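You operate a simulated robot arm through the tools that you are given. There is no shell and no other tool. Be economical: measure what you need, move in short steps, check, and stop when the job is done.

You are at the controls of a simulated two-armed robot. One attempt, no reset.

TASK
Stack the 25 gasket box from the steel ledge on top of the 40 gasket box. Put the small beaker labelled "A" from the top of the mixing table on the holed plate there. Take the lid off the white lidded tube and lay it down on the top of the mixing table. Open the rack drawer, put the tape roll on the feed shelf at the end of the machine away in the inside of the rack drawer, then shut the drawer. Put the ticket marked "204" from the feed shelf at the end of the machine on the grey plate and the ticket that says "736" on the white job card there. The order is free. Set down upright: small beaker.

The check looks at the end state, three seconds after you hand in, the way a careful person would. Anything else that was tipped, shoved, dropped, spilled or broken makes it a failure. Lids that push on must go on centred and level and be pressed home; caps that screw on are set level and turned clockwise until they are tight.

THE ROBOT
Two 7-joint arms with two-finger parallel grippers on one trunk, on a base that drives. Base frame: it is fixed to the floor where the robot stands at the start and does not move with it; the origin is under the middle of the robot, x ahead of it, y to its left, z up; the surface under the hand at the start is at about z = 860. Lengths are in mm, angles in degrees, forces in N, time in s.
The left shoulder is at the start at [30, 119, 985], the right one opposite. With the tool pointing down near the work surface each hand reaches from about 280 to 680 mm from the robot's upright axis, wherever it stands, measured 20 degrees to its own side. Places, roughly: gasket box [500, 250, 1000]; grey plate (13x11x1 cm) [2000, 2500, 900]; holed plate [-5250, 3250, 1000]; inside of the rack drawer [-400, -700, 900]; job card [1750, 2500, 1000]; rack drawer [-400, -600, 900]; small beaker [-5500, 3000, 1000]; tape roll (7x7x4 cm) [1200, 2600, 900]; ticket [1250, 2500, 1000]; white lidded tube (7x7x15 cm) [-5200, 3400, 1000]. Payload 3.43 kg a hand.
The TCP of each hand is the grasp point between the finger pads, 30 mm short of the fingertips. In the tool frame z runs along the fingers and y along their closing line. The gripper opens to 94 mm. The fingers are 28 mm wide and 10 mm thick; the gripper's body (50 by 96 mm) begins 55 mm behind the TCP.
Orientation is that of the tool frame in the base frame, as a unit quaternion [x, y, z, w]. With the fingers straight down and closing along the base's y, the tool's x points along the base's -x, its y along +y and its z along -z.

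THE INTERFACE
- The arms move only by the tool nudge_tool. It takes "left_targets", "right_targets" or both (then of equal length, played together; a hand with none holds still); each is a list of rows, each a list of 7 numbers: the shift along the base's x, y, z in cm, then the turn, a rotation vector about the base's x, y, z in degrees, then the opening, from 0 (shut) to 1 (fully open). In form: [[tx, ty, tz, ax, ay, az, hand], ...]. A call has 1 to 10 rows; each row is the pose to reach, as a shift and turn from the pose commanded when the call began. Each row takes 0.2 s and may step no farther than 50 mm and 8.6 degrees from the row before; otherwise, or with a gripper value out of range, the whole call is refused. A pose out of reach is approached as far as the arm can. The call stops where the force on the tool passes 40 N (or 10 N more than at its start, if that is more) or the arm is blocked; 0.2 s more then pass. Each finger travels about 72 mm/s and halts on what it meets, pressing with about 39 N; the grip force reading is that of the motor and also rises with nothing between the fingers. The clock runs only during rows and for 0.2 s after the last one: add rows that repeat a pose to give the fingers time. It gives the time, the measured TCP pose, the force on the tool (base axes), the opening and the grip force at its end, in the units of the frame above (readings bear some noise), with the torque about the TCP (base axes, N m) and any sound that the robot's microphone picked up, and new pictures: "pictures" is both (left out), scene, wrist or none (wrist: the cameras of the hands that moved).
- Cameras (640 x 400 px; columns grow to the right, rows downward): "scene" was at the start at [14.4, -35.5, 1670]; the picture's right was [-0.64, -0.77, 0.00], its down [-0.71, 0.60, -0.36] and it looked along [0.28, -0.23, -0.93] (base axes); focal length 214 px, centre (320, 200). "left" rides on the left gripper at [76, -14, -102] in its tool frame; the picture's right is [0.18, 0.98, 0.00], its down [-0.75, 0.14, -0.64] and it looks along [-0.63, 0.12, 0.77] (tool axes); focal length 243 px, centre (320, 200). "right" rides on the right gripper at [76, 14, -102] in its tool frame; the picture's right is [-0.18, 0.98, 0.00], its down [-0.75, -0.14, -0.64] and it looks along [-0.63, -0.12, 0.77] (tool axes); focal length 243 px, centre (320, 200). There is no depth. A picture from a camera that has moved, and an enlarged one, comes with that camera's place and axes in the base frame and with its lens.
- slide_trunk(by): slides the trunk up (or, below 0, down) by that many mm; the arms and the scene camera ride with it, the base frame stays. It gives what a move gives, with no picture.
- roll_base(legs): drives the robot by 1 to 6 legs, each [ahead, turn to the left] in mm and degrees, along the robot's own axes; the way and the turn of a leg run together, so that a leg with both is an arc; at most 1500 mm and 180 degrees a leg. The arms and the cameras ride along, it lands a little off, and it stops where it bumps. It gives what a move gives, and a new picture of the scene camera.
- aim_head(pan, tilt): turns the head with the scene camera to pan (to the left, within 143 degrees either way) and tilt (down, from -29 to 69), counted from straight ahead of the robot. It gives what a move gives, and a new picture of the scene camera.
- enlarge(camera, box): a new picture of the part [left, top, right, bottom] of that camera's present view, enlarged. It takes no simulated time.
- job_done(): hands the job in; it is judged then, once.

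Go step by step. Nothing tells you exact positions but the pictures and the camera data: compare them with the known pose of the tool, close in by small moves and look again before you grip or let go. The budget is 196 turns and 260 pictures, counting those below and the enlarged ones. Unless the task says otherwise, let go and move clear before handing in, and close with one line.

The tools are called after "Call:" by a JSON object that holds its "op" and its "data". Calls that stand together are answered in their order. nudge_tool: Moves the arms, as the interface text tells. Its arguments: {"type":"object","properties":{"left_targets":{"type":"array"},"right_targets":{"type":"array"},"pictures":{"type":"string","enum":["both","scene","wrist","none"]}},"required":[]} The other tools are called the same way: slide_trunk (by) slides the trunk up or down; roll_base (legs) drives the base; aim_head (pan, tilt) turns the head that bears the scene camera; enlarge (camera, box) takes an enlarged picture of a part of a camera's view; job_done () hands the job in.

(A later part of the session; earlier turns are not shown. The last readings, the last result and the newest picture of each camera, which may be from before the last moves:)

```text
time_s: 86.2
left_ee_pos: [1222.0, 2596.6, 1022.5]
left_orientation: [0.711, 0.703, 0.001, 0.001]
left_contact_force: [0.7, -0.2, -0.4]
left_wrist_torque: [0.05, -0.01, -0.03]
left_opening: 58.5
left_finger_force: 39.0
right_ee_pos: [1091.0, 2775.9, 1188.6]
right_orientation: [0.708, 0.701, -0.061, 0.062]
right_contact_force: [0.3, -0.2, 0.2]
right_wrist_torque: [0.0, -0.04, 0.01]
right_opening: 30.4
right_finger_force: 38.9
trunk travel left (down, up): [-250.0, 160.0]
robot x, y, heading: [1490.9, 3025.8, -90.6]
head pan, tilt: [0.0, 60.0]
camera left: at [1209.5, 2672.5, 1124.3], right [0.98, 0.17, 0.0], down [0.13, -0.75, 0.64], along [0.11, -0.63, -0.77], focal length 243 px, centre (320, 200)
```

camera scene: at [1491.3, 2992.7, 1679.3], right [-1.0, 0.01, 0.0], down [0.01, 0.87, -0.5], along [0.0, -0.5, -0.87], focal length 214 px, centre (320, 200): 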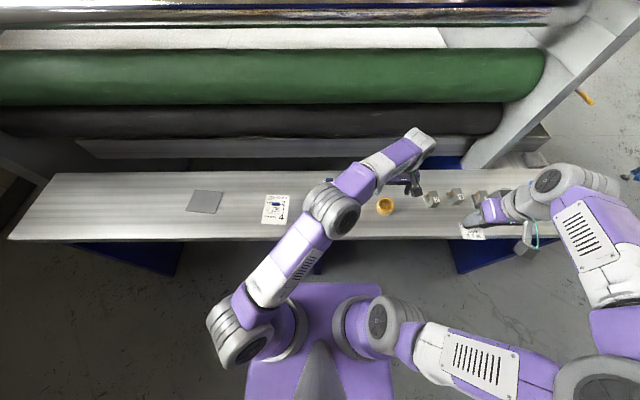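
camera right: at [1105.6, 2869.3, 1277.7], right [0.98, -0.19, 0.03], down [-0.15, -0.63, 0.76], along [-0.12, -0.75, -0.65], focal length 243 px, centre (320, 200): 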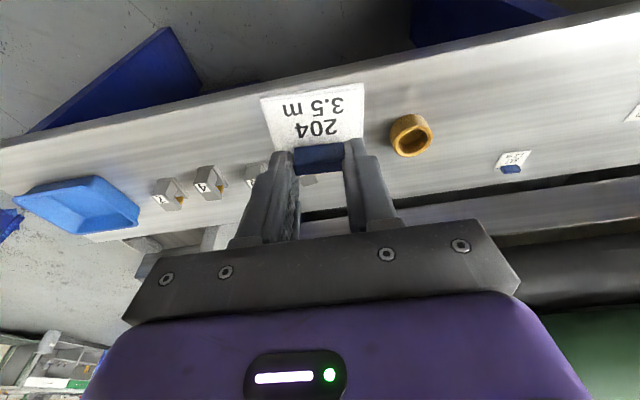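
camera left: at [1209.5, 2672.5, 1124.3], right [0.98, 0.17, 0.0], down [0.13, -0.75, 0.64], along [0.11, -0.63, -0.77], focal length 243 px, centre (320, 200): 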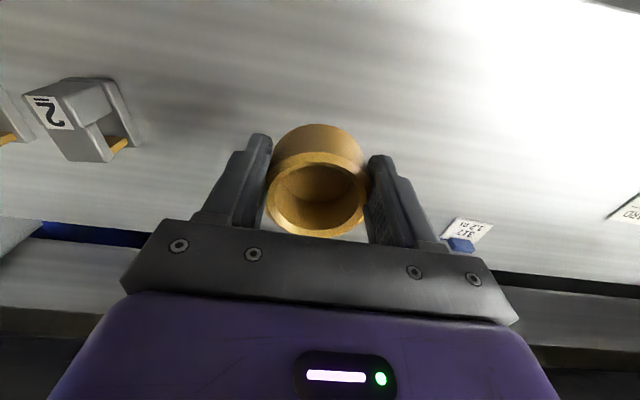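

Call:
{"op": "nudge_tool", "data": {"left_targets": [[4.2, 1, 1.8, 0, 0, 0, 0.5], [8.4, 2, 3.6, 0, 0, 0, 0.5], [12.6, 3, 5.4, 0, 0, 0, 0.5], [16.8, 4, 7.2, 0, 0, 0, 0.5], [21, 5, 9, 0, 0, 0, 0.5], [25.2, 6, 10.8, 0, 0, 0, 0.5], [29.4, 7, 12.6, 0, 0, 0, 0.5], [33.6, 8, 14.4, 0, 0, 0, 0.5], [37.8, 9, 16.2, 0, 0, 0, 0.5], [42, 10, 18, 0, 0, 0, 0.5]], "right_targets": [[0, 0, 0, 0, 0, 0, 0.2], [2, 0, 0, 0, 0, 0, 0.2], [5, 0, 0, 0, 0, 0, 0.2], [8, -1, 0, 0, 0, 0, 0.2], [11, -2, 0, 0, 0, 0, 0.2], [14, -3, 0, 0, 0, 0, 0.2], [17, -4, 0, 0, 0, 0, 0.2], [20, -5, 0, 0, 0, 0, 0.2], [23, -6, 0, 0, 0, 0, 0.2], [26, -6, 0, 0, 0, 0, 0.2]], "pictures": "none"}}

Call:
{"op": "roll_base", "data": {"legs": [[-220, 0], [0, 90], [520, 0], [0, -90]]}}

```text
time_s: 88.4
left_ee_pos: [1644.3, 2697.6, 1204.2]
left_orientation: [0.71, 0.704, 0.0, 0.001]
left_contact_force: [1.1, 0.1, 0.5]
left_wrist_torque: [-0.02, 0.0, 0.05]
left_opening: 58.4
left_finger_force: 39.6
right_ee_pos: [1353.1, 2716.5, 1191.4]
right_orientation: [0.708, 0.701, -0.062, 0.063]
right_contact_force: [-1.0, 0.7, -0.4]
right_wrist_torque: [0.02, 0.02, -0.01]
right_opening: 30.4
right_finger_force: 39.1
trunk travel left (down, up): [-250.0, 160.0]
robot x, y, heading: [1490.7, 3026.9, -90.6]
head pan, tilt: [0.0, 60.0]
```

```text
time_s: 100.4
left_ee_pos: [2171.3, 2920.9, 1203.2]
left_orientation: [0.709, 0.705, 0.001, 0.001]
left_contact_force: [0.1, -0.4, 0.0]
left_wrist_torque: [0.03, -0.02, 0.02]
left_opening: 57.4
left_finger_force: 39.4
right_ee_pos: [1881.4, 2939.7, 1188.7]
right_orientation: [0.707, 0.702, -0.061, 0.062]
right_contact_force: [-0.2, -0.7, -0.2]
right_wrist_torque: [-0.02, -0.01, 0.01]
right_opening: 30.5
right_finger_force: 38.8
trunk travel left (down, up): [-250.0, 160.0]
robot x, y, heading: [2018.8, 3252.0, -90.1]
head pan, tilt: [0.0, 60.0]
camera scene: at [2020.8, 3216.6, 1679.4], right [-1.0, 0.0, 0.0], down [0.0, 0.87, -0.5], along [0.0, -0.5, -0.87], focal length 214 px, centre (320, 200)
```

scene: 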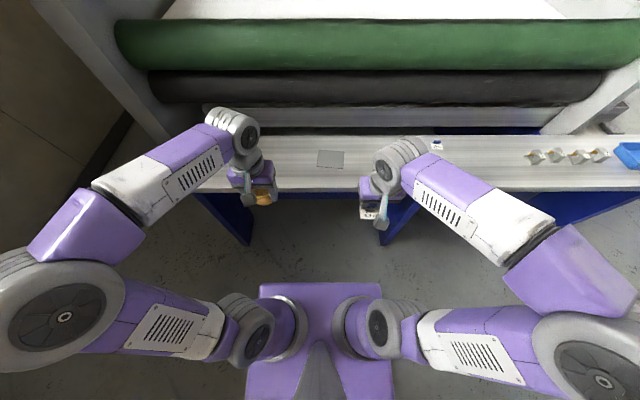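

Call:
{"op": "roll_base", "data": {"legs": [[170, 0]]}}

Call:
{"op": "enlarge", "data": {"camera": "right", "box": [0, 0, 640, 400]}}

```text
time_s: 101.9
left_ee_pos: [2170.7, 2752.4, 1203.8]
left_orientation: [0.71, 0.704, 0.001, 0.001]
left_contact_force: [0.5, -0.2, -0.5]
left_wrist_torque: [0.03, 0.0, -0.03]
left_opening: 57.5
left_finger_force: 39.0
right_ee_pos: [1877.5, 2771.5, 1188.4]
right_orientation: [0.708, 0.701, -0.061, 0.062]
right_contact_force: [-0.2, 0.0, -0.9]
right_wrist_torque: [0.02, 0.0, -0.02]
right_opening: 30.2
right_finger_force: 38.7
trunk travel left (down, up): [-250.0, 160.0]
robot x, y, heading: [2016.7, 3085.9, -90.4]
head pan, tilt: [0.0, 60.0]
camera scene: at [2019.8, 3047.9, 1679.3], right [-1.0, 0.01, 0.0], down [0.01, 0.87, -0.5], along [0.0, -0.5, -0.87], focal length 214 px, centre (320, 200)
```

scene: 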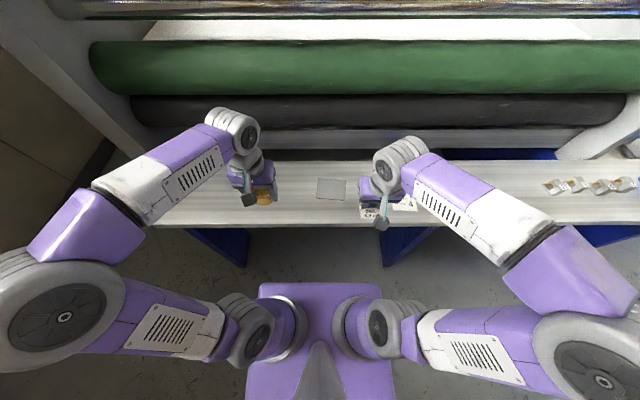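

```text
1.00 times, centred on (320, 200) of right (not enlarged: the box is as wide or as high as the picture)
camera zoom: at [1893.0, 2864.4, 1278.4], right [0.98, -0.19, 0.03], down [-0.15, -0.63, 0.76], along [-0.12, -0.75, -0.65], focal length 243 px, centre (320, 200)
```

zoom: 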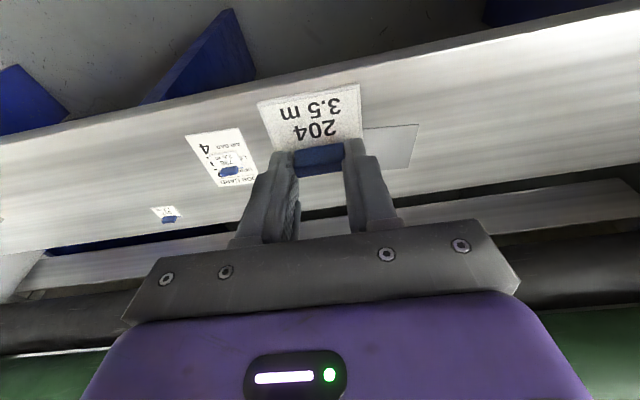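

Call:
{"op": "nudge_tool", "data": {"right_targets": [[1.3, -3.3, -2.5, 0, 0, 0, 0.2], [2.6, -6.6, -5, 0, 0, 0, 0.2], [3.9, -9.9, -7.5, 0, 0, 0, 0.2], [5.2, -13.2, -10, 0, 0, 0, 0.2], [6.5, -16.5, -12.5, 0, 0, 0, 0.2], [7.8, -19.8, -15, 0, 0, 0, 0.2], [9.2, -23, -17.5, 0, 0, 0, 0.2], [9.2, -23, -17.5, 0, 0, 0, 0.2]]}}

```text
time_s: 103.7
left_ee_pos: [2170.2, 2751.6, 1205.2]
left_orientation: [0.711, 0.703, 0.0, 0.001]
left_contact_force: [0.4, 0.1, -1.3]
left_wrist_torque: [-0.01, -0.01, -0.01]
left_opening: 57.3
left_finger_force: 39.3
right_ee_pos: [1971.8, 2541.2, 1016.1]
right_orientation: [0.707, 0.702, -0.061, 0.061]
right_contact_force: [0.2, 0.2, -0.1]
right_wrist_torque: [0.0, -0.01, -0.01]
right_opening: 30.4
right_finger_force: 39.0
trunk travel left (down, up): [-250.0, 160.0]
robot x, y, heading: [2021.8, 3087.8, -90.4]
head pan, tilt: [0.0, 60.0]
camera scene: at [2019.4, 3050.0, 1679.4], right [-1.0, 0.01, 0.0], down [0.01, 0.87, -0.5], along [0.0, -0.5, -0.87], focal length 214 px, centre (320, 200)
camera right: at [1986.1, 2634.0, 1105.4], right [0.98, -0.19, 0.03], down [-0.15, -0.63, 0.76], along [-0.12, -0.75, -0.65], focal length 243 px, centre (320, 200)
```

scene: 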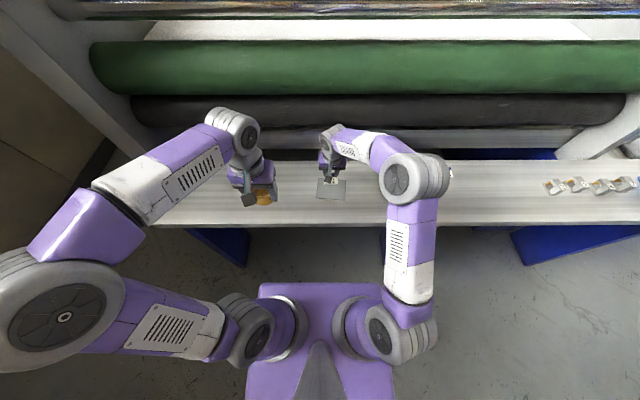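
right: 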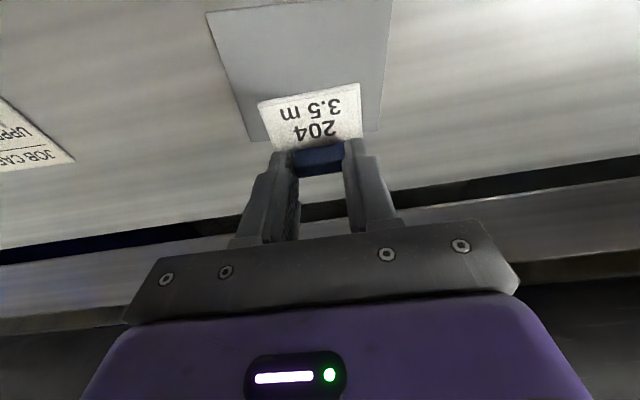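

Call:
{"op": "nudge_tool", "data": {"right_targets": [[-0.4, -0.2, -3, 0, 0, 0, 0.2], [-0.4, -0.2, -5.5, 0, 0, 0, 0.2], [-0.4, -0.2, -6.3, 0, 0, 0, 0.2], [-0.4, -0.2, -6.6, 0, 0, 0, 0.2]], "pictures": "wrist"}}

```text
time_s: 104.7
left_ee_pos: [2169.5, 2752.4, 1204.8]
left_orientation: [0.711, 0.703, 0.001, 0.0]
left_contact_force: [0.5, 0.9, -0.6]
left_wrist_torque: [0.07, 0.03, -0.01]
left_opening: 57.3
left_finger_force: 39.0
right_ee_pos: [1966.0, 2539.3, 948.3]
right_orientation: [0.708, 0.701, -0.061, 0.061]
right_contact_force: [0.0, -0.2, -0.2]
right_wrist_torque: [-0.02, -0.02, -0.05]
right_opening: 30.4
right_finger_force: 38.9
trunk travel left (down, up): [-250.0, 160.0]
robot x, y, heading: [2017.3, 3082.6, -90.5]
head pan, tilt: [0.0, 60.0]
camera right: at [1980.5, 2632.5, 1038.0], right [0.98, -0.19, 0.03], down [-0.15, -0.63, 0.76], along [-0.12, -0.75, -0.65], focal length 243 px, centre (320, 200)
```

right: 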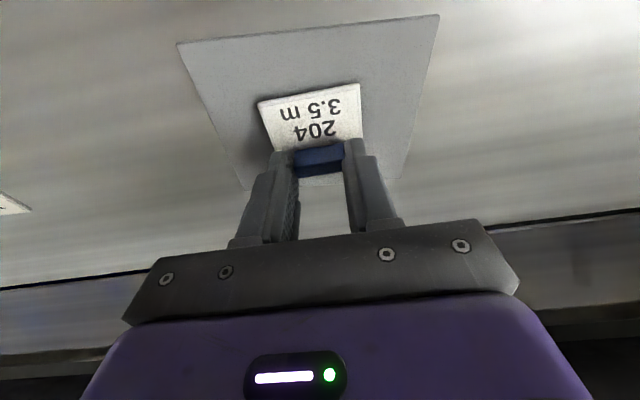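

Call:
{"op": "nudge_tool", "data": {"right_targets": [[0, 0, -0.2, 0, 0, 0, 0.2], [0, 0, -0.4, 0, 0, 0, 0.2], [0, 0, -0.6, 0, 0, 0, 0.2]], "pictures": "wrist"}}

```text
time_s: 105.5
left_ee_pos: [2170.0, 2752.8, 1205.3]
left_orientation: [0.71, 0.704, 0.0, 0.001]
left_contact_force: [0.9, 0.1, -0.7]
left_wrist_torque: [0.02, -0.01, 0.02]
left_opening: 57.1
left_finger_force: 38.9
right_ee_pos: [1966.8, 2540.1, 944.4]
right_orientation: [0.707, 0.702, -0.062, 0.063]
right_contact_force: [-0.8, 0.9, 5.0]
right_wrist_torque: [0.12, 0.11, 0.03]
right_opening: 30.2
right_finger_force: 39.0
trunk travel left (down, up): [-250.0, 160.0]
robot x, y, heading: [2016.4, 3085.7, -90.2]
head pan, tilt: [0.0, 60.0]
camera right: at [1981.2, 2632.9, 1032.7], right [0.98, -0.19, 0.03], down [-0.15, -0.63, 0.76], along [-0.12, -0.75, -0.64], focal length 243 px, centre (320, 200)
```

right: 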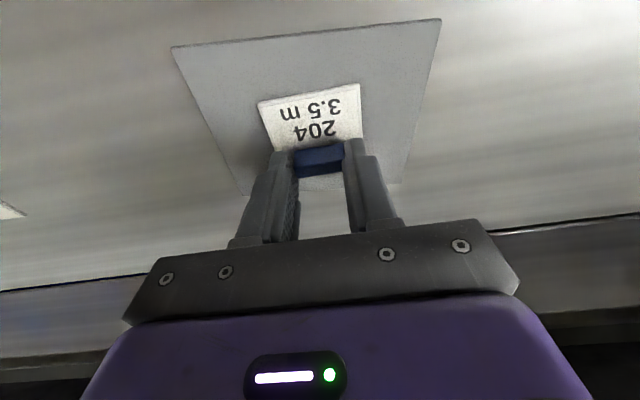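

Contact is made, so I'll release and lift.

Call:
{"op": "nudge_tool", "data": {"right_targets": [[0, 0, 0.1, 0, 0, 0, 0.4], [0, 0, 0.1, 0, 0, 0, 0.6], [0, 0, 0.1, 0, 0, 0, 0.6], [0, 0.5, 4, 0, 0, 0, 0.6], [0, 1.5, 8.5, 0, 0, 0, 0.6], [0, 4, 12, 0, 0, 0, 0.6], [0, 8, 15, 0, 0, 0, 0.6]], "pictures": "wrist"}}

```text
time_s: 107.1
left_ee_pos: [2169.6, 2753.7, 1205.1]
left_orientation: [0.71, 0.704, 0.0, 0.002]
left_contact_force: [0.6, -0.3, -0.9]
left_wrist_torque: [-0.01, 0.0, -0.01]
left_opening: 57.3
left_finger_force: 39.3
right_ee_pos: [1969.1, 2619.7, 1095.6]
right_orientation: [0.707, 0.702, -0.061, 0.062]
right_contact_force: [-0.2, 0.3, -1.0]
right_wrist_torque: [-0.05, -0.03, -0.03]
right_opening: 56.4
right_finger_force: 0.0
trunk travel left (down, up): [-250.0, 160.0]
robot x, y, heading: [2017.8, 3087.2, -90.4]
head pan, tilt: [0.0, 60.0]
camera right: at [1982.0, 2713.5, 1183.3], right [0.98, -0.19, 0.03], down [-0.15, -0.63, 0.76], along [-0.12, -0.75, -0.65], focal length 243 px, centre (320, 200)
```

right: 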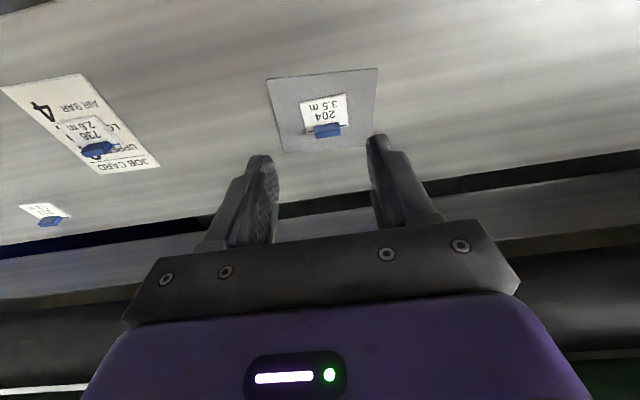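

Both tickets are placed. I'll tuck the right hand and drive back to the drawer with the tape in the left hand.

Call:
{"op": "nudge_tool", "data": {"right_targets": [[-1.5, 3, 2, 2.5, 0, 0, 0.6], [-3, 6, 4, 5, 0, 0, 0.6], [-5, 9, 6, 7.5, 0, 0, 0.6], [-7, 12, 8, 10, 0, 0, 0.6], [-9, 14, 10, 10, 0, 0, 0.6]], "pictures": "none"}}

Call:
{"op": "roll_base", "data": {"legs": [[-200, 0], [0, -90], [1500, 0], [870, 0]]}}

```text
time_s: 108.3
left_ee_pos: [2168.6, 2752.9, 1205.5]
left_orientation: [0.71, 0.704, 0.0, 0.001]
left_contact_force: [-0.5, 0.9, -0.3]
left_wrist_torque: [0.0, 0.01, -0.02]
left_opening: 57.4
left_finger_force: 39.3
right_ee_pos: [1877.7, 2760.3, 1191.4]
right_orientation: [0.71, 0.704, 0.0, 0.001]
right_contact_force: [0.5, 1.2, -0.5]
right_wrist_torque: [-0.04, -0.02, 0.03]
right_opening: 56.5
right_finger_force: 0.0
trunk travel left (down, up): [-250.0, 160.0]
robot x, y, heading: [2019.5, 3085.7, -90.3]
head pan, tilt: [0.0, 60.0]
```

```text
time_s: 125.0
left_ee_pos: [-704.0, 3145.8, 1203.9]
left_orientation: [1.0, -0.005, 0.0, 0.001]
left_contact_force: [-0.9, 0.0, 0.2]
left_wrist_torque: [-0.01, -0.02, -0.03]
left_opening: 56.4
left_finger_force: 39.6
right_ee_pos: [-697.7, 3438.6, 1190.6]
right_orientation: [1.0, -0.005, 0.0, 0.0]
right_contact_force: [0.0, 0.6, -0.8]
right_wrist_torque: [0.01, 0.02, -0.02]
right_opening: 56.2
right_finger_force: 0.0
trunk travel left (down, up): [-250.0, 160.0]
robot x, y, heading: [-370.5, 3295.6, 179.1]
head pan, tilt: [0.0, 60.0]
camera scene: at [-407.2, 3298.1, 1679.4], right [0.01, 1.0, 0.0], down [0.87, -0.01, -0.5], along [-0.5, 0.0, -0.87], focal length 214 px, centre (320, 200)
```

scene: 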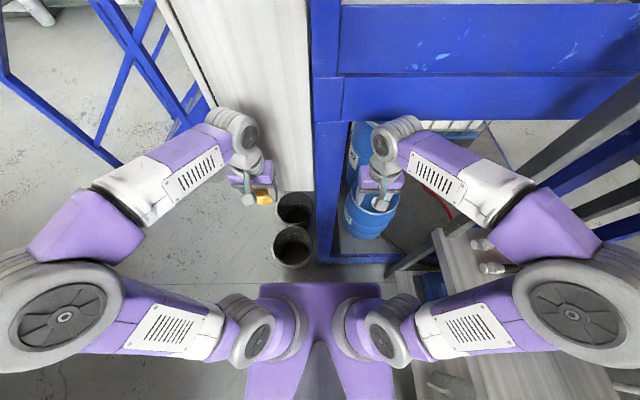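

Call:
{"op": "roll_base", "data": {"legs": [[-150, 0], [0, 88.3], [1500, 0], [1350, 0]]}}

```text
time_s: 143.6
left_ee_pos: [-196.7, 104.6, 1204.4]
left_orientation: [0.718, 0.696, 0.001, 0.001]
left_contact_force: [0.1, 0.4, -0.5]
left_wrist_torque: [0.01, -0.03, 0.0]
left_opening: 56.2
left_finger_force: 38.7
right_ee_pos: [-487.7, 118.8, 1190.2]
right_orientation: [0.719, 0.695, 0.0, 0.0]
right_contact_force: [-0.4, 0.0, 0.5]
right_wrist_torque: [-0.01, -0.01, -0.01]
right_opening: 56.4
right_finger_force: 0.1
trunk travel left (down, up): [-250.0, 160.0]
robot x, y, heading: [-339.9, 439.9, -91.9]
head pan, tilt: [0.0, 60.0]
camera scene: at [-339.7, 404.4, 1679.4], right [-1.0, 0.03, 0.0], down [0.03, 0.87, -0.5], along [-0.02, -0.5, -0.87], focal length 214 px, centre (320, 200)
```

scene: 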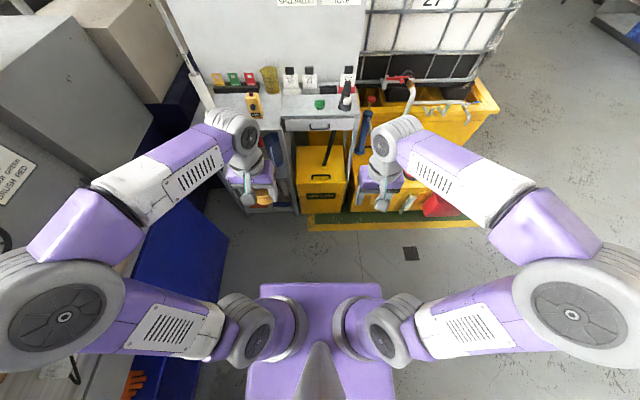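

Call:
{"op": "roll_base", "data": {"legs": [[390, 0]]}}

Call:
{"op": "enlarge", "data": {"camera": "right", "box": [0, 0, 640, 400]}}

Call:
{"op": "enlarge", "data": {"camera": "scene", "box": [240, 60, 440, 240]}}

```text
time_s: 146.0
left_ee_pos: [-209.9, -281.4, 1204.3]
left_orientation: [0.719, 0.695, 0.001, 0.001]
left_contact_force: [-0.3, 0.6, -0.1]
left_wrist_torque: [0.04, -0.01, 0.0]
left_opening: 56.2
left_finger_force: 39.0
right_ee_pos: [-501.0, -268.0, 1191.7]
right_orientation: [0.719, 0.695, 0.001, 0.0]
right_contact_force: [-0.3, -0.1, 0.2]
right_wrist_torque: [0.02, 0.04, -0.02]
right_opening: 56.3
right_finger_force: 0.0
trunk travel left (down, up): [-250.0, 160.0]
robot x, y, heading: [-353.1, 60.4, -91.7]
head pan, tilt: [0.0, 60.0]
camera scene: at [-351.9, 18.3, 1679.4], right [-1.0, 0.03, 0.0], down [0.03, 0.87, -0.5], along [-0.02, -0.5, -0.87], focal length 214 px, centre (320, 200)
```

scene: 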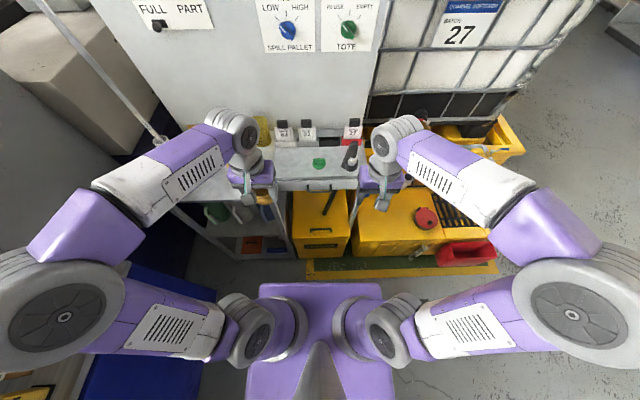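

```text
1.00 times, centred on (320, 200) of right (not enlarged: the box is as wide or as high as the picture)
camera zoom: at [-484.8, -191.3, 1294.8], right [0.98, -0.22, 0.0], down [-0.17, -0.75, 0.64], along [-0.14, -0.63, -0.77], focal length 243 px, centre (320, 200)
```

zoom: 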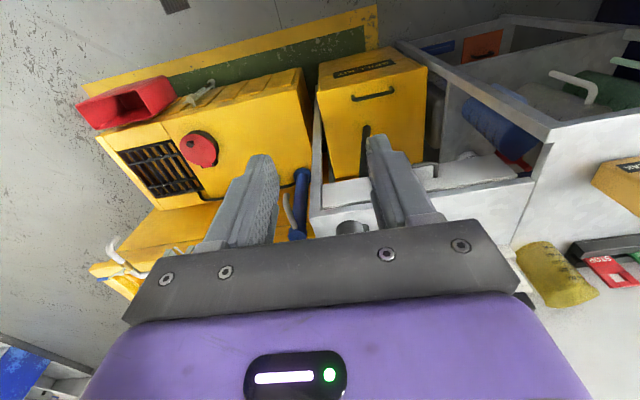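

```text
2.22 times, centred on (340, 150) of scene
camera zoom: at [-351.9, 18.3, 1679.4], right [-1.0, 0.03, 0.0], down [0.03, 0.87, -0.5], along [-0.02, -0.5, -0.87], focal length 477 px, centre (276, 311)
```

zoom: 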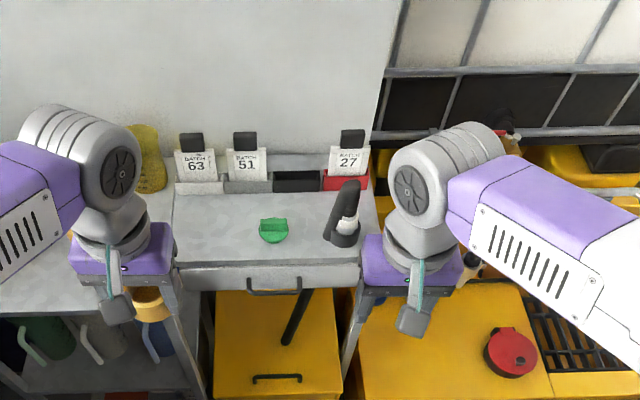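

Call:
{"op": "nudge_tool", "data": {"right_targets": [[2.7, -2.2, -2.4, 0, 0, 0, 0.6], [5.4, -4.4, -4.8, 0, 0, 0, 0.6], [8.1, -6.6, -7.2, 0, 0, 0, 0.6], [10.8, -8.8, -9.6, 0, 0, 0, 0.6], [13.5, -11, -12, 0, 0, 0, 0.6]], "left_targets": [[2, 1, 0, 0, 0, 0, 0.45], [4, 2, 0, 0, 0, 0, 0.45], [6, 3, 0, 0, 0, 0, 0.45], [7, 4, 0, 0, 0, 0, 0.45], [7, 4, 0, 0, 0, 0, 0.45]]}}

```text
time_s: 147.2
left_ee_pos: [-136.9, -242.1, 1203.2]
left_orientation: [0.719, 0.695, 0.0, 0.0]
left_contact_force: [-0.9, 0.2, -0.2]
left_wrist_torque: [0.04, 0.03, -0.03]
left_opening: 56.2
left_finger_force: 39.0
right_ee_pos: [-365.3, -376.1, 1072.6]
right_orientation: [0.719, 0.695, 0.001, 0.0]
right_contact_force: [-0.3, -0.5, 0.4]
right_wrist_torque: [0.01, -0.02, -0.02]
right_opening: 56.3
right_finger_force: 0.1
trunk travel left (down, up): [-250.0, 160.0]
robot x, y, heading: [-353.9, 57.1, -91.8]
head pan, tilt: [0.0, 60.0]
camera scene: at [-350.9, 17.5, 1679.3], right [-1.0, 0.03, 0.0], down [0.03, 0.87, -0.5], along [-0.02, -0.5, -0.87], focal length 214 px, centre (320, 200)
camera right: at [-348.5, -300.7, 1176.0], right [0.98, -0.22, 0.0], down [-0.17, -0.75, 0.64], along [-0.14, -0.63, -0.77], focal length 243 px, centre (320, 200)
camera left: at [-148.4, -166.3, 1304.7], right [0.99, 0.15, 0.0], down [0.11, -0.76, 0.64], along [0.1, -0.63, -0.77], focal length 243 px, centre (320, 200)
```

scene: 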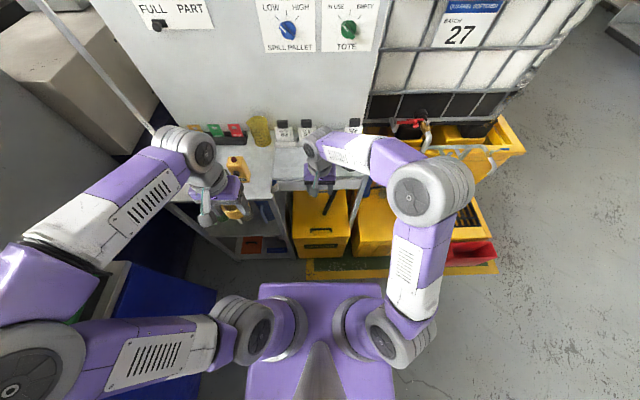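
right: 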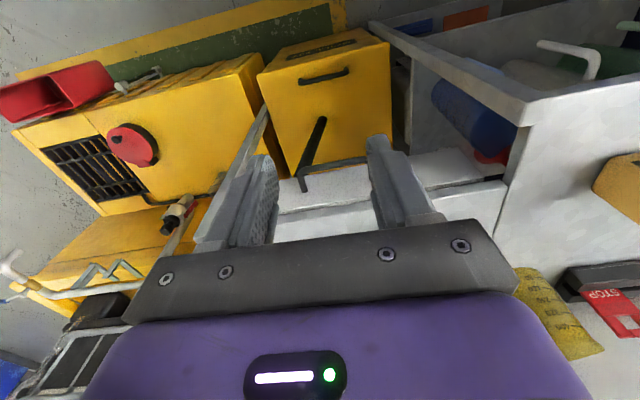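
left: 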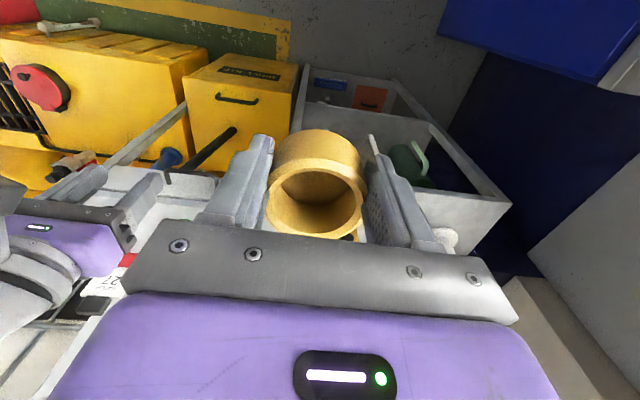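

Call:
{"op": "enlarge", "data": {"camera": "right", "box": [240, 100, 400, 240]}}

Call:
{"op": "enlarge", "data": {"camera": "scene", "box": [260, 130, 380, 260]}}

```text
2.86 times, centred on (320, 170) of right
camera zoom: at [-348.5, -300.7, 1176.0], right [0.98, -0.22, 0.0], down [-0.17, -0.75, 0.64], along [-0.14, -0.63, -0.77], focal length 693 px, centre (320, 286)
```

zoom: 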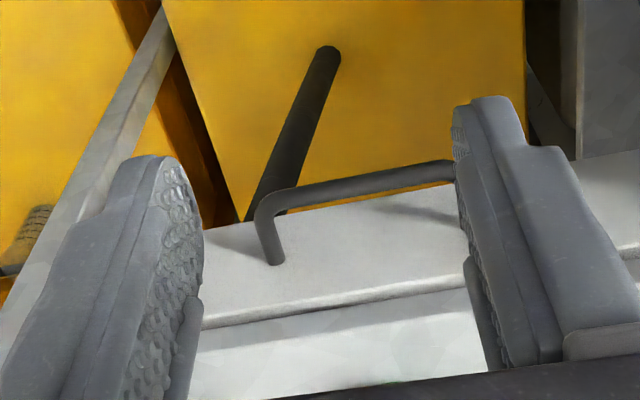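

```text
3.08 times, centred on (320, 195) of scene
camera zoom: at [-350.9, 17.5, 1679.3], right [-1.0, 0.03, 0.0], down [0.03, 0.87, -0.5], along [-0.02, -0.5, -0.87], focal length 660 px, centre (320, 215)
```

zoom: 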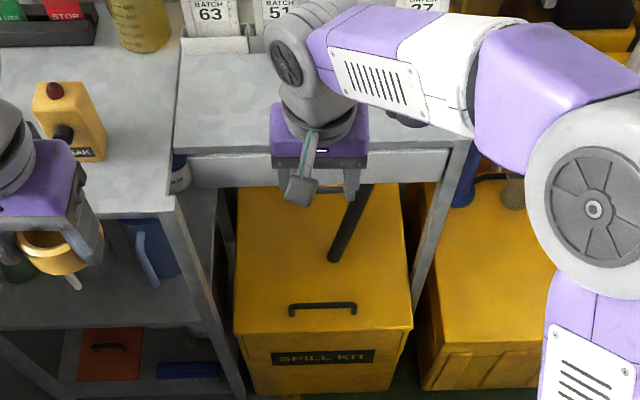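

Call:
{"op": "nudge_tool", "data": {"right_targets": [[0, 0, 0, 0, 0, 8.5, 0.6], [0, 0, 0, 0, 0, 17, 0.6], [0, 0, 0, 0, 0, 25.5, 0.6], [0, 0, 0, 0, 0, 34, 0.6], [0, 0, 0, 0, 0, 42.5, 0.6], [0, 0, 0, 0, 0, 51, 0.6], [0, 0, 0, 0, 0, 59.5, 0.6], [0, 0, 0, 0, 0, 68, 0.6], [0, 0, 0, 0, 0, 76.5, 0.6], [0, 0, 0, 0, 0, 85, 0.6]], "pictures": "none"}}

Call:
{"op": "nudge_tool", "data": {"right_targets": [[0, -1, -2, 0, 0, 6.8, 0.6], [0, -2, -5, 0, 0, 6.8, 0.6], [0, -3, -7, 0, 0, 6.8, 0.6]]}}

```text
time_s: 149.4
left_ee_pos: [-137.9, -239.7, 1204.3]
left_orientation: [0.718, 0.696, 0.0, 0.001]
left_contact_force: [0.3, 0.7, -1.2]
left_wrist_torque: [0.0, -0.03, 0.01]
left_opening: 56.5
left_finger_force: 38.9
right_ee_pos: [-366.9, -377.6, 1070.7]
right_orientation: [0.058, 0.998, 0.001, 0.0]
right_contact_force: [-0.5, -0.1, 0.1]
right_wrist_torque: [0.0, -0.02, 0.0]
right_opening: 56.4
right_finger_force: 0.2
trunk travel left (down, up): [-250.0, 160.0]
robot x, y, heading: [-353.6, 52.5, -92.0]
head pan, tilt: [0.0, 60.0]
```

```text
time_s: 150.2
left_ee_pos: [-139.0, -241.6, 1203.8]
left_orientation: [0.719, 0.695, 0.001, 0.0]
left_contact_force: [0.2, 0.2, -0.5]
left_wrist_torque: [0.03, 0.0, 0.04]
left_opening: 56.2
left_finger_force: 39.3
right_ee_pos: [-366.7, -407.3, 999.9]
right_orientation: [0.0, 1.0, 0.001, 0.0]
right_contact_force: [0.1, 0.1, -0.3]
right_wrist_torque: [-0.02, -0.02, -0.02]
right_opening: 56.2
right_finger_force: 0.1
trunk travel left (down, up): [-250.0, 160.0]
robot x, y, heading: [-348.7, 53.7, -92.1]
head pan, tilt: [0.0, 60.0]
camera scene: at [-351.9, 18.3, 1679.3], right [-1.0, 0.03, 0.0], down [0.03, 0.87, -0.5], along [-0.02, -0.5, -0.87], focal length 214 px, centre (320, 200)
camera right: at [-442.2, -393.1, 1104.2], right [0.18, 0.98, 0.0], down [0.75, -0.14, 0.64], along [0.63, -0.12, -0.77], focal length 243 px, centre (320, 200)
```

scene: 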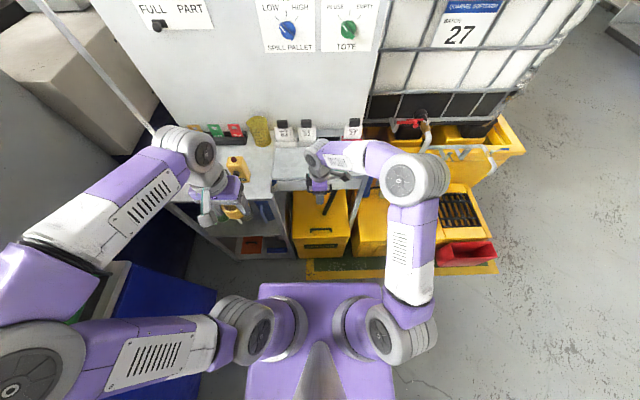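
right: 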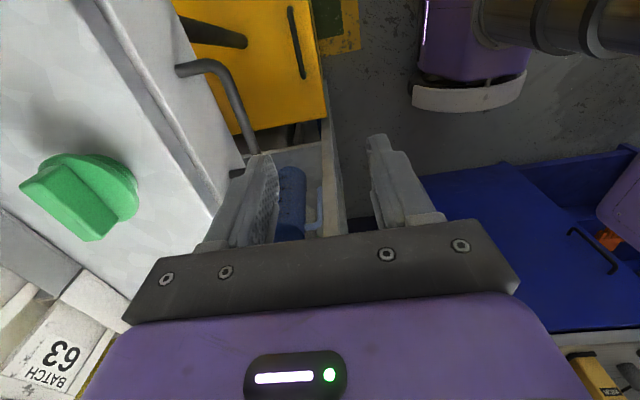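

Call:
{"op": "nudge_tool", "data": {"right_targets": [[-0.2, -2.6, -1.8, -4, 0, 0, 0.5], [-0.4, -5.2, -3.6, -8, 0, 0, 0.4], [-0.5, -7.8, -5.5, -10, 0, 0, 0.32], [-0.5, -7.8, -5.5, -10, 0, 0, 0.32], [-0.5, -7.8, -5.5, -10, 0, 0, 0.32]], "pictures": "wrist"}}

Call:
{"op": "enlarge", "data": {"camera": "right", "box": [100, 0, 420, 260]}}

Call:
{"op": "enlarge", "data": {"camera": "scene", "box": [260, 120, 390, 240]}}

```text
time_s: 151.4
left_ee_pos: [-137.9, -240.6, 1204.0]
left_orientation: [0.719, 0.695, 0.0, 0.001]
left_contact_force: [0.6, 0.0, -0.5]
left_wrist_torque: [0.0, 0.05, 0.0]
left_opening: 56.3
left_finger_force: 39.5
right_ee_pos: [-370.3, -481.9, 946.8]
right_orientation: [0.001, 0.996, -0.087, 0.001]
right_contact_force: [0.1, 3.9, -3.8]
right_wrist_torque: [0.18, 0.01, 0.05]
right_opening: 27.5
right_finger_force: 0.0
trunk travel left (down, up): [-250.0, 160.0]
robot x, y, heading: [-353.9, 56.4, -91.9]
head pan, tilt: [0.0, 60.0]
camera right: at [-446.4, -450.8, 1046.2], right [0.19, 0.97, -0.17], down [0.75, -0.03, 0.66], along [0.63, -0.25, -0.73], focal length 243 px, centre (320, 200)
```

right: 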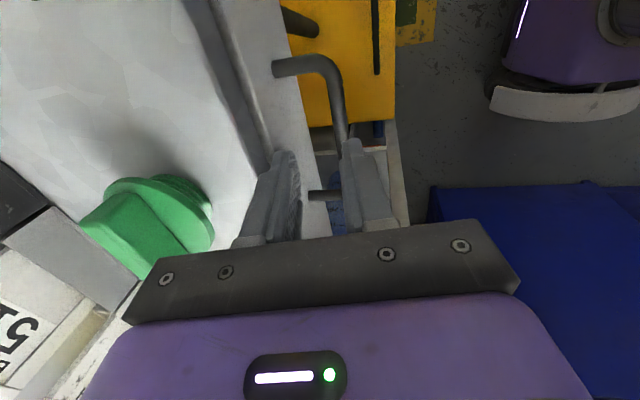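

```text
1.54 times, centred on (260, 130) of right
camera zoom: at [-446.4, -450.8, 1046.2], right [0.19, 0.97, -0.17], down [0.75, -0.03, 0.66], along [0.63, -0.25, -0.73], focal length 373 px, centre (412, 308)
```

zoom: 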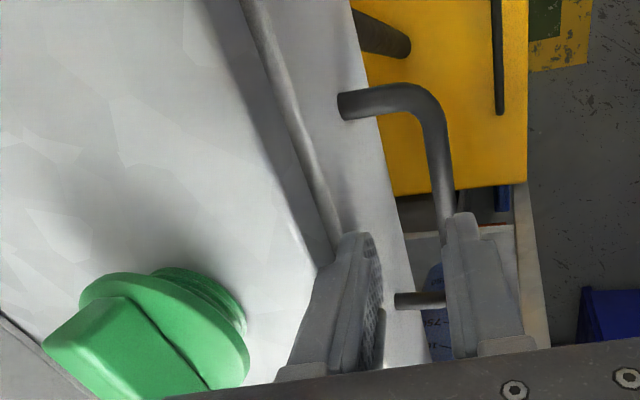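

```text
3.33 times, centred on (325, 180) of scene
camera zoom: at [-351.7, 19.4, 1679.3], right [-1.0, 0.03, 0.0], down [0.03, 0.87, -0.5], along [-0.02, -0.5, -0.87], focal length 715 px, centre (303, 267)
```

zoom: 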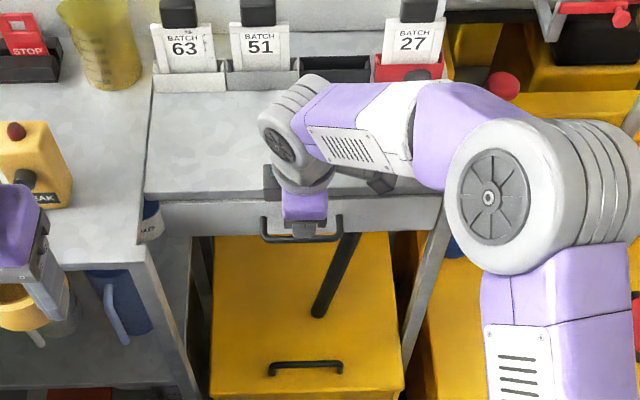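

Call:
{"op": "nudge_tool", "data": {"right_targets": [[0, 0.5, 0.2, 0, 0, 0, 0.36], [0, 0.5, -1.5, 0, 0, 0, 0.4], [0, 0.5, -2.5, 0, 0, 0, 0.42], [0, 0.5, -2.5, 0, 0, 0, 0.42]], "pictures": "wrist"}}

Call:
{"op": "enlarge", "data": {"camera": "right", "box": [180, 0, 440, 250]}}

```text
time_s: 152.4
left_ee_pos: [-138.5, -239.3, 1203.8]
left_orientation: [0.719, 0.695, 0.0, 0.0]
left_contact_force: [0.3, -0.4, -0.1]
left_wrist_torque: [0.05, 0.03, -0.02]
left_opening: 56.1
left_finger_force: 38.5
right_ee_pos: [-370.9, -479.6, 921.7]
right_orientation: [0.001, 0.996, -0.087, 0.0]
right_contact_force: [-1.1, 7.7, 6.0]
right_wrist_torque: [-0.07, -0.02, 0.02]
right_opening: 36.0
right_finger_force: 0.1
trunk travel left (down, up): [-250.0, 160.0]
robot x, y, heading: [-351.6, 54.3, -91.8]
head pan, tilt: [0.0, 60.0]
camera right: at [-447.4, -446.2, 1021.1], right [0.19, 0.97, -0.17], down [0.75, -0.03, 0.66], along [0.63, -0.25, -0.73], focal length 243 px, centre (320, 200)
```

right: 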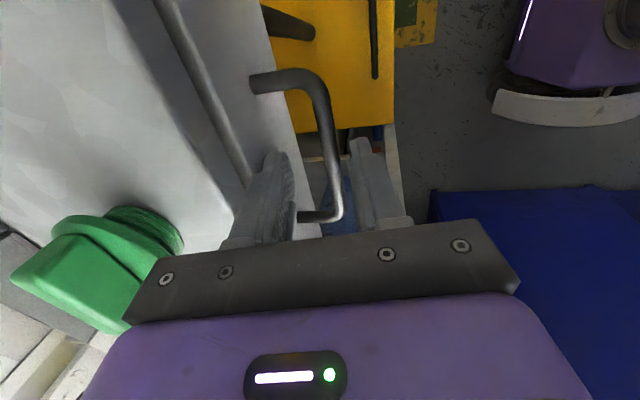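

```text
1.60 times, centred on (310, 125) of right
camera zoom: at [-447.4, -446.2, 1021.1], right [0.19, 0.97, -0.17], down [0.75, -0.03, 0.66], along [0.63, -0.25, -0.73], focal length 388 px, centre (336, 320)
```

zoom: 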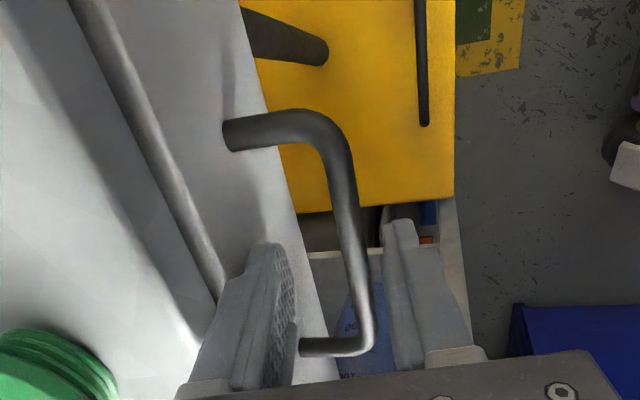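

Call:
{"op": "nudge_tool", "data": {"right_targets": [[0, 0.6, 0, 0, 0, 0, 0.42], [0, 0.6, -1, 0, 0, 0, 0.42], [0, 0.6, -2, 0, 0, 0, 0.42], [0, 0.6, -2.8, 0, 0, 0, 0.42]], "pictures": "wrist"}}

```text
time_s: 153.4
left_ee_pos: [-138.9, -241.9, 1203.6]
left_orientation: [0.718, 0.696, 0.0, 0.001]
left_contact_force: [0.0, -0.1, 0.5]
left_wrist_torque: [0.02, 0.0, 0.0]
left_opening: 56.6
left_finger_force: 39.3
right_ee_pos: [-371.4, -474.8, 894.0]
right_orientation: [0.001, 0.996, -0.086, 0.0]
right_contact_force: [0.3, 0.0, 1.1]
right_wrist_torque: [-0.01, 0.01, -0.04]
right_opening: 39.3
right_finger_force: 0.0
trunk travel left (down, up): [-250.0, 160.0]
robot x, y, heading: [-352.2, 54.5, -92.2]
head pan, tilt: [0.0, 60.0]
camera right: at [-447.4, -442.4, 992.2], right [0.19, 0.97, -0.17], down [0.75, -0.03, 0.66], along [0.63, -0.25, -0.73], focal length 243 px, centre (320, 200)
```

right: 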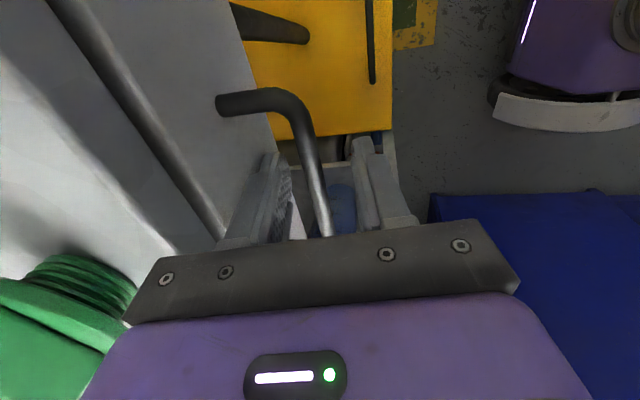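

Call:
{"op": "nudge_tool", "data": {"right_targets": [[0, 0, 0, 0, 0, 0, 0.2], [0, 0, 0, 0, 0, 0, 0.0], [0, 0, 0, 0, 0, 0, 0.0], [0, 0, 0, 0, 0, 0, 0.0]], "pictures": "wrist"}}

```text
time_s: 154.4
left_ee_pos: [-137.7, -240.1, 1204.5]
left_orientation: [0.719, 0.695, 0.0, 0.001]
left_contact_force: [-0.6, 0.4, -0.4]
left_wrist_torque: [0.03, 0.0, 0.0]
left_opening: 56.1
left_finger_force: 39.2
right_ee_pos: [-371.2, -475.1, 891.9]
right_orientation: [0.002, 0.996, -0.087, 0.0]
right_contact_force: [0.4, 1.2, 1.8]
right_wrist_torque: [0.02, 0.01, -0.83]
right_opening: 14.4
right_finger_force: 45.1
trunk travel left (down, up): [-250.0, 160.0]
robot x, y, heading: [-354.0, 53.5, -92.1]
head pan, tilt: [0.0, 60.0]
camera right: at [-447.4, -442.2, 992.6], right [0.19, 0.97, -0.17], down [0.75, -0.03, 0.66], along [0.63, -0.25, -0.73], focal length 243 px, centre (320, 200)
```

right: 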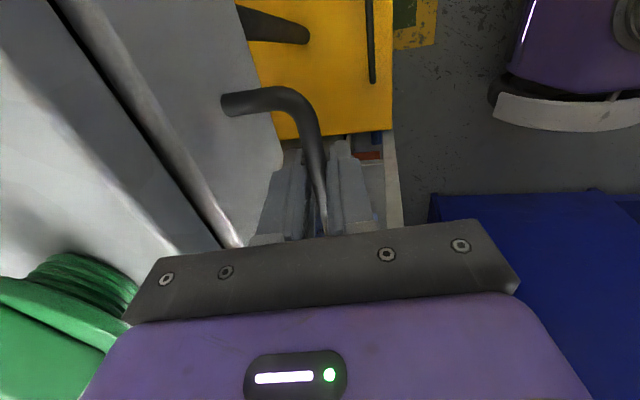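

Call:
{"op": "nudge_tool", "data": {"right_targets": [[0, 2, 0, 0, 0, 0, 0], [0, 4, 0, 0, 0, 0, 0], [0, 6, 0, 0, 0, 0, 0], [0, 8, 0, 0, 0, 0, 0], [0, 10, 0, 0, 0, 0, 0], [0, 12, 0, 0, 0, 0, 0]]}}

```text
time_s: 155.8
left_ee_pos: [-138.4, -238.7, 1204.9]
left_orientation: [0.719, 0.695, 0.0, 0.001]
left_contact_force: [0.2, -0.4, 0.4]
left_wrist_torque: [0.0, -0.02, -0.02]
left_opening: 56.0
left_finger_force: 38.9
right_ee_pos: [-371.1, -350.9, 892.9]
right_orientation: [0.001, 0.996, -0.088, 0.002]
right_contact_force: [-1.1, -0.2, 21.3]
right_wrist_torque: [-0.01, 0.17, -0.77]
right_opening: 14.4
right_finger_force: 45.3
trunk travel left (down, up): [-250.0, 160.0]
robot x, y, heading: [-350.9, 56.0, -91.7]
head pan, tilt: [0.0, 60.0]
camera scene: at [-352.0, 21.2, 1679.5], right [-1.0, 0.03, 0.0], down [0.03, 0.86, -0.5], along [-0.02, -0.5, -0.87], focal length 214 px, centre (320, 200)
camera right: at [-447.6, -319.5, 992.5], right [0.19, 0.97, -0.17], down [0.75, -0.03, 0.66], along [0.63, -0.25, -0.73], focal length 243 px, centre (320, 200)
```

scene: 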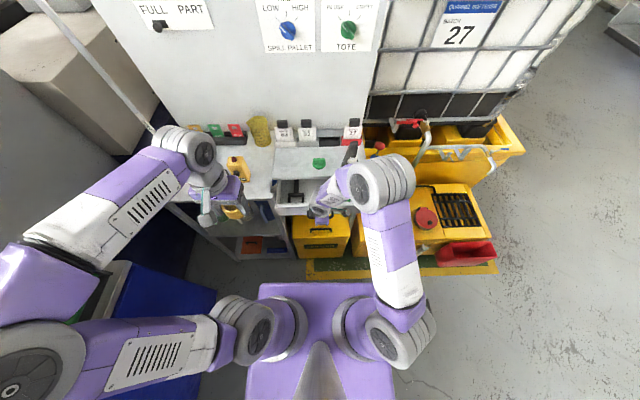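
right: 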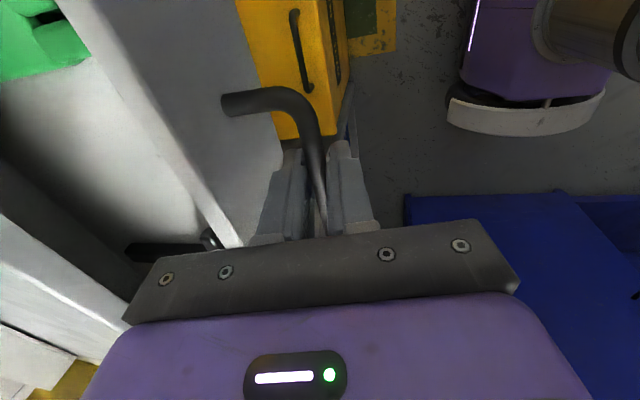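

Call:
{"op": "nudge_tool", "data": {"right_targets": [[0, 1.5, 0.2, 0, 0, 0, 0], [0, 3, 0.2, 0, 0, 0, 0], [0, 4.5, 0.2, 0, 0, 0, 0], [0, 6, 0.2, 0, 0, 0, 0]], "pictures": "none"}}

Call:
{"op": "enlarge", "data": {"camera": "scene", "box": [240, 110, 400, 250]}}

```text
time_s: 156.8
left_ee_pos: [-136.3, -241.6, 1203.8]
left_orientation: [0.719, 0.695, 0.0, 0.001]
left_contact_force: [-0.1, 0.9, -1.2]
left_wrist_torque: [0.01, -0.02, 0.03]
left_opening: 56.3
left_finger_force: 39.1
right_ee_pos: [-371.4, -292.6, 893.3]
right_orientation: [0.0, 0.996, -0.084, -0.002]
right_contact_force: [3.7, 1.0, -16.1]
right_wrist_torque: [0.0, -0.08, -0.75]
right_opening: 14.1
right_finger_force: 44.9
trunk travel left (down, up): [-250.0, 160.0]
robot x, y, heading: [-354.6, 58.2, -91.7]
head pan, tilt: [0.0, 60.0]
```

```text
2.86 times, centred on (320, 180) of scene
camera zoom: at [-351.3, 18.3, 1679.1], right [-1.0, 0.03, 0.0], down [0.03, 0.87, -0.5], along [-0.02, -0.5, -0.87], focal length 613 px, centre (320, 257)
```

zoom: 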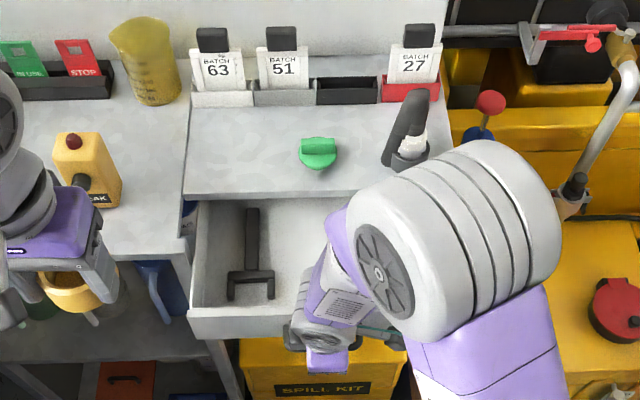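

Call:
{"op": "nudge_tool", "data": {"right_targets": [[0, 0.1, 0.2, 0, 0, 0, 0.2], [0, 0.1, 0.2, 0, 0, 0, 0.38], [0, 0.1, 0.2, 0, 0, 0, 0.38], [0, 0.2, 3, 0, 0, 0, 0.38], [0, 0.2, 7, 0, 0, 0, 0.4], [0, 0, 12, 0, 0, 0, 0.5], [-3, 0, 16, 0, 0, 0, 0.5], [-7, 0, 19, 2, 0, 0, 0.5], [-11.5, 0, 21, 4, 0, 0, 0.5], [-15, 0, 23, 5, 0, 0, 0.5]], "pictures": "scene"}}

Call:
{"op": "enlarge", "data": {"camera": "scene", "box": [240, 130, 400, 260]}}

```text
time_s: 159.0
left_ee_pos: [-139.1, -240.6, 1204.4]
left_orientation: [0.719, 0.695, 0.0, 0.002]
left_contact_force: [-0.2, 0.9, -1.2]
left_wrist_torque: [-0.01, 0.01, -0.01]
left_opening: 56.3
left_finger_force: 39.2
right_ee_pos: [-520.9, -294.1, 1125.2]
right_orientation: [0.001, 0.999, -0.042, 0.001]
right_contact_force: [0.1, -0.5, 0.2]
right_wrist_torque: [0.04, -0.02, 0.0]
right_opening: 46.6
right_finger_force: 0.0
trunk travel left (down, up): [-250.0, 160.0]
robot x, y, heading: [-348.9, 57.6, -92.1]
head pan, tilt: [0.0, 60.0]
camera scene: at [-352.3, 19.2, 1679.4], right [-1.0, 0.03, 0.0], down [0.03, 0.87, -0.5], along [-0.02, -0.5, -0.87], focal length 214 px, centre (320, 200)
```

scene: 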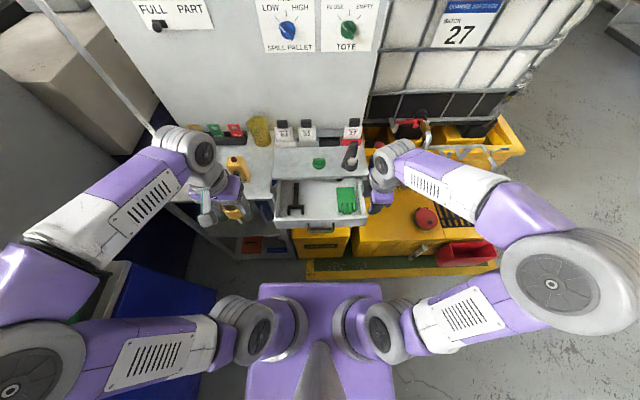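

```text
3.08 times, centred on (320, 195) of scene
camera zoom: at [-352.3, 19.2, 1679.4], right [-1.0, 0.03, 0.0], down [0.03, 0.87, -0.5], along [-0.02, -0.5, -0.87], focal length 660 px, centre (320, 215)
```

zoom: 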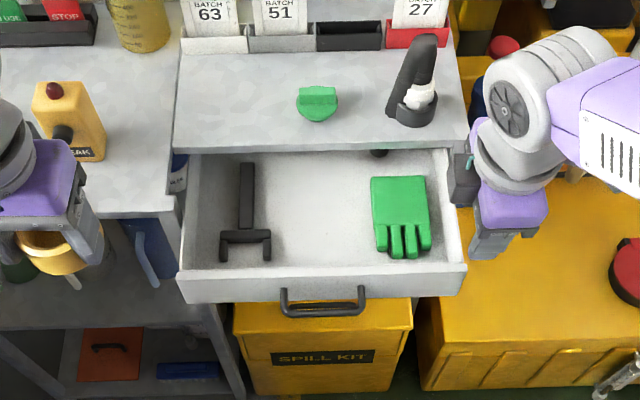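

The drawer is open, with free floor in the middle around (-353, -430). I'll bring the left hand with the tape over it.

Call:
{"op": "nudge_tool", "data": {"left_targets": [[-2.7, -2.4, -2.5, 0, 0, 0, 0.45], [-5.4, -4.8, -5, 0, 0, 0, 0.45], [-8.1, -7.2, -7.5, 0, 0, 0, 0.45], [-10.8, -9.6, -10, 0, 0, 0, 0.45], [-13.5, -12, -12.5, 0, 0, 0, 0.45], [-16.2, -14.4, -15, 0, 0, 0, 0.45], [-18.9, -16.8, -17.5, 0, 0, 0, 0.45], [-21.5, -19, -20, 0, 0, 0, 0.45], [-21.5, -19, -20, 0, 0, 0, 0.45]]}}

```text
time_s: 161.0
left_ee_pos: [-357.2, -429.7, 1005.8]
left_orientation: [0.718, 0.696, 0.001, 0.002]
left_contact_force: [-0.3, -0.1, -0.9]
left_wrist_torque: [-0.03, 0.03, 0.0]
left_opening: 56.3
left_finger_force: 38.8
right_ee_pos: [-520.0, -294.3, 1123.8]
right_orientation: [0.001, 0.999, -0.043, 0.0]
right_contact_force: [-0.6, 0.0, -0.8]
right_wrist_torque: [-0.04, 0.03, -0.01]
right_opening: 47.2
right_finger_force: 0.1
trunk travel left (down, up): [-250.0, 160.0]
robot x, y, heading: [-355.6, 57.5, -91.9]
head pan, tilt: [0.0, 60.0]
camera scene: at [-351.1, 19.7, 1679.4], right [-1.0, 0.03, 0.0], down [0.03, 0.87, -0.5], along [-0.02, -0.5, -0.87], focal length 214 px, centre (320, 200)
camera left: at [-368.3, -354.3, 1105.6], right [0.99, 0.15, 0.0], down [0.12, -0.76, 0.64], along [0.1, -0.64, -0.77], focal length 243 px, centre (320, 200)
```

scene: 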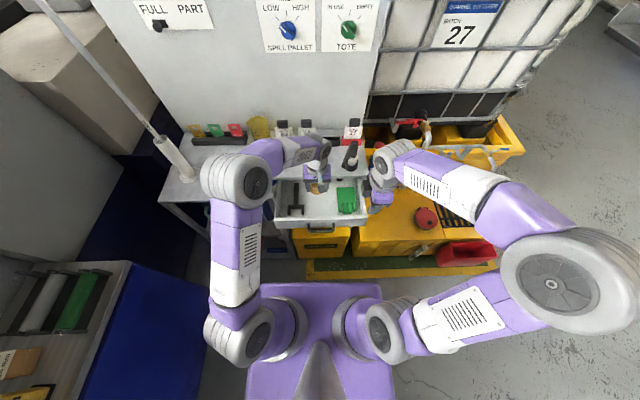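
left: 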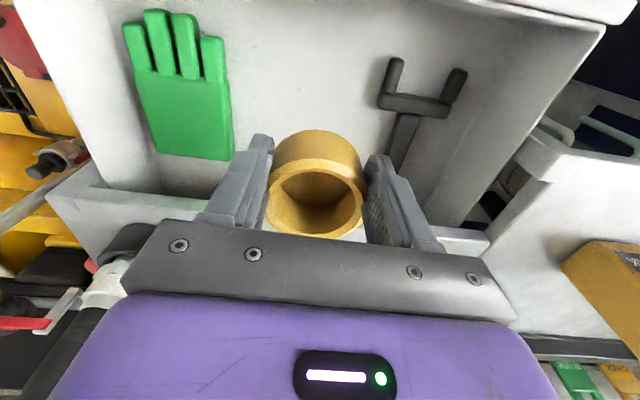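

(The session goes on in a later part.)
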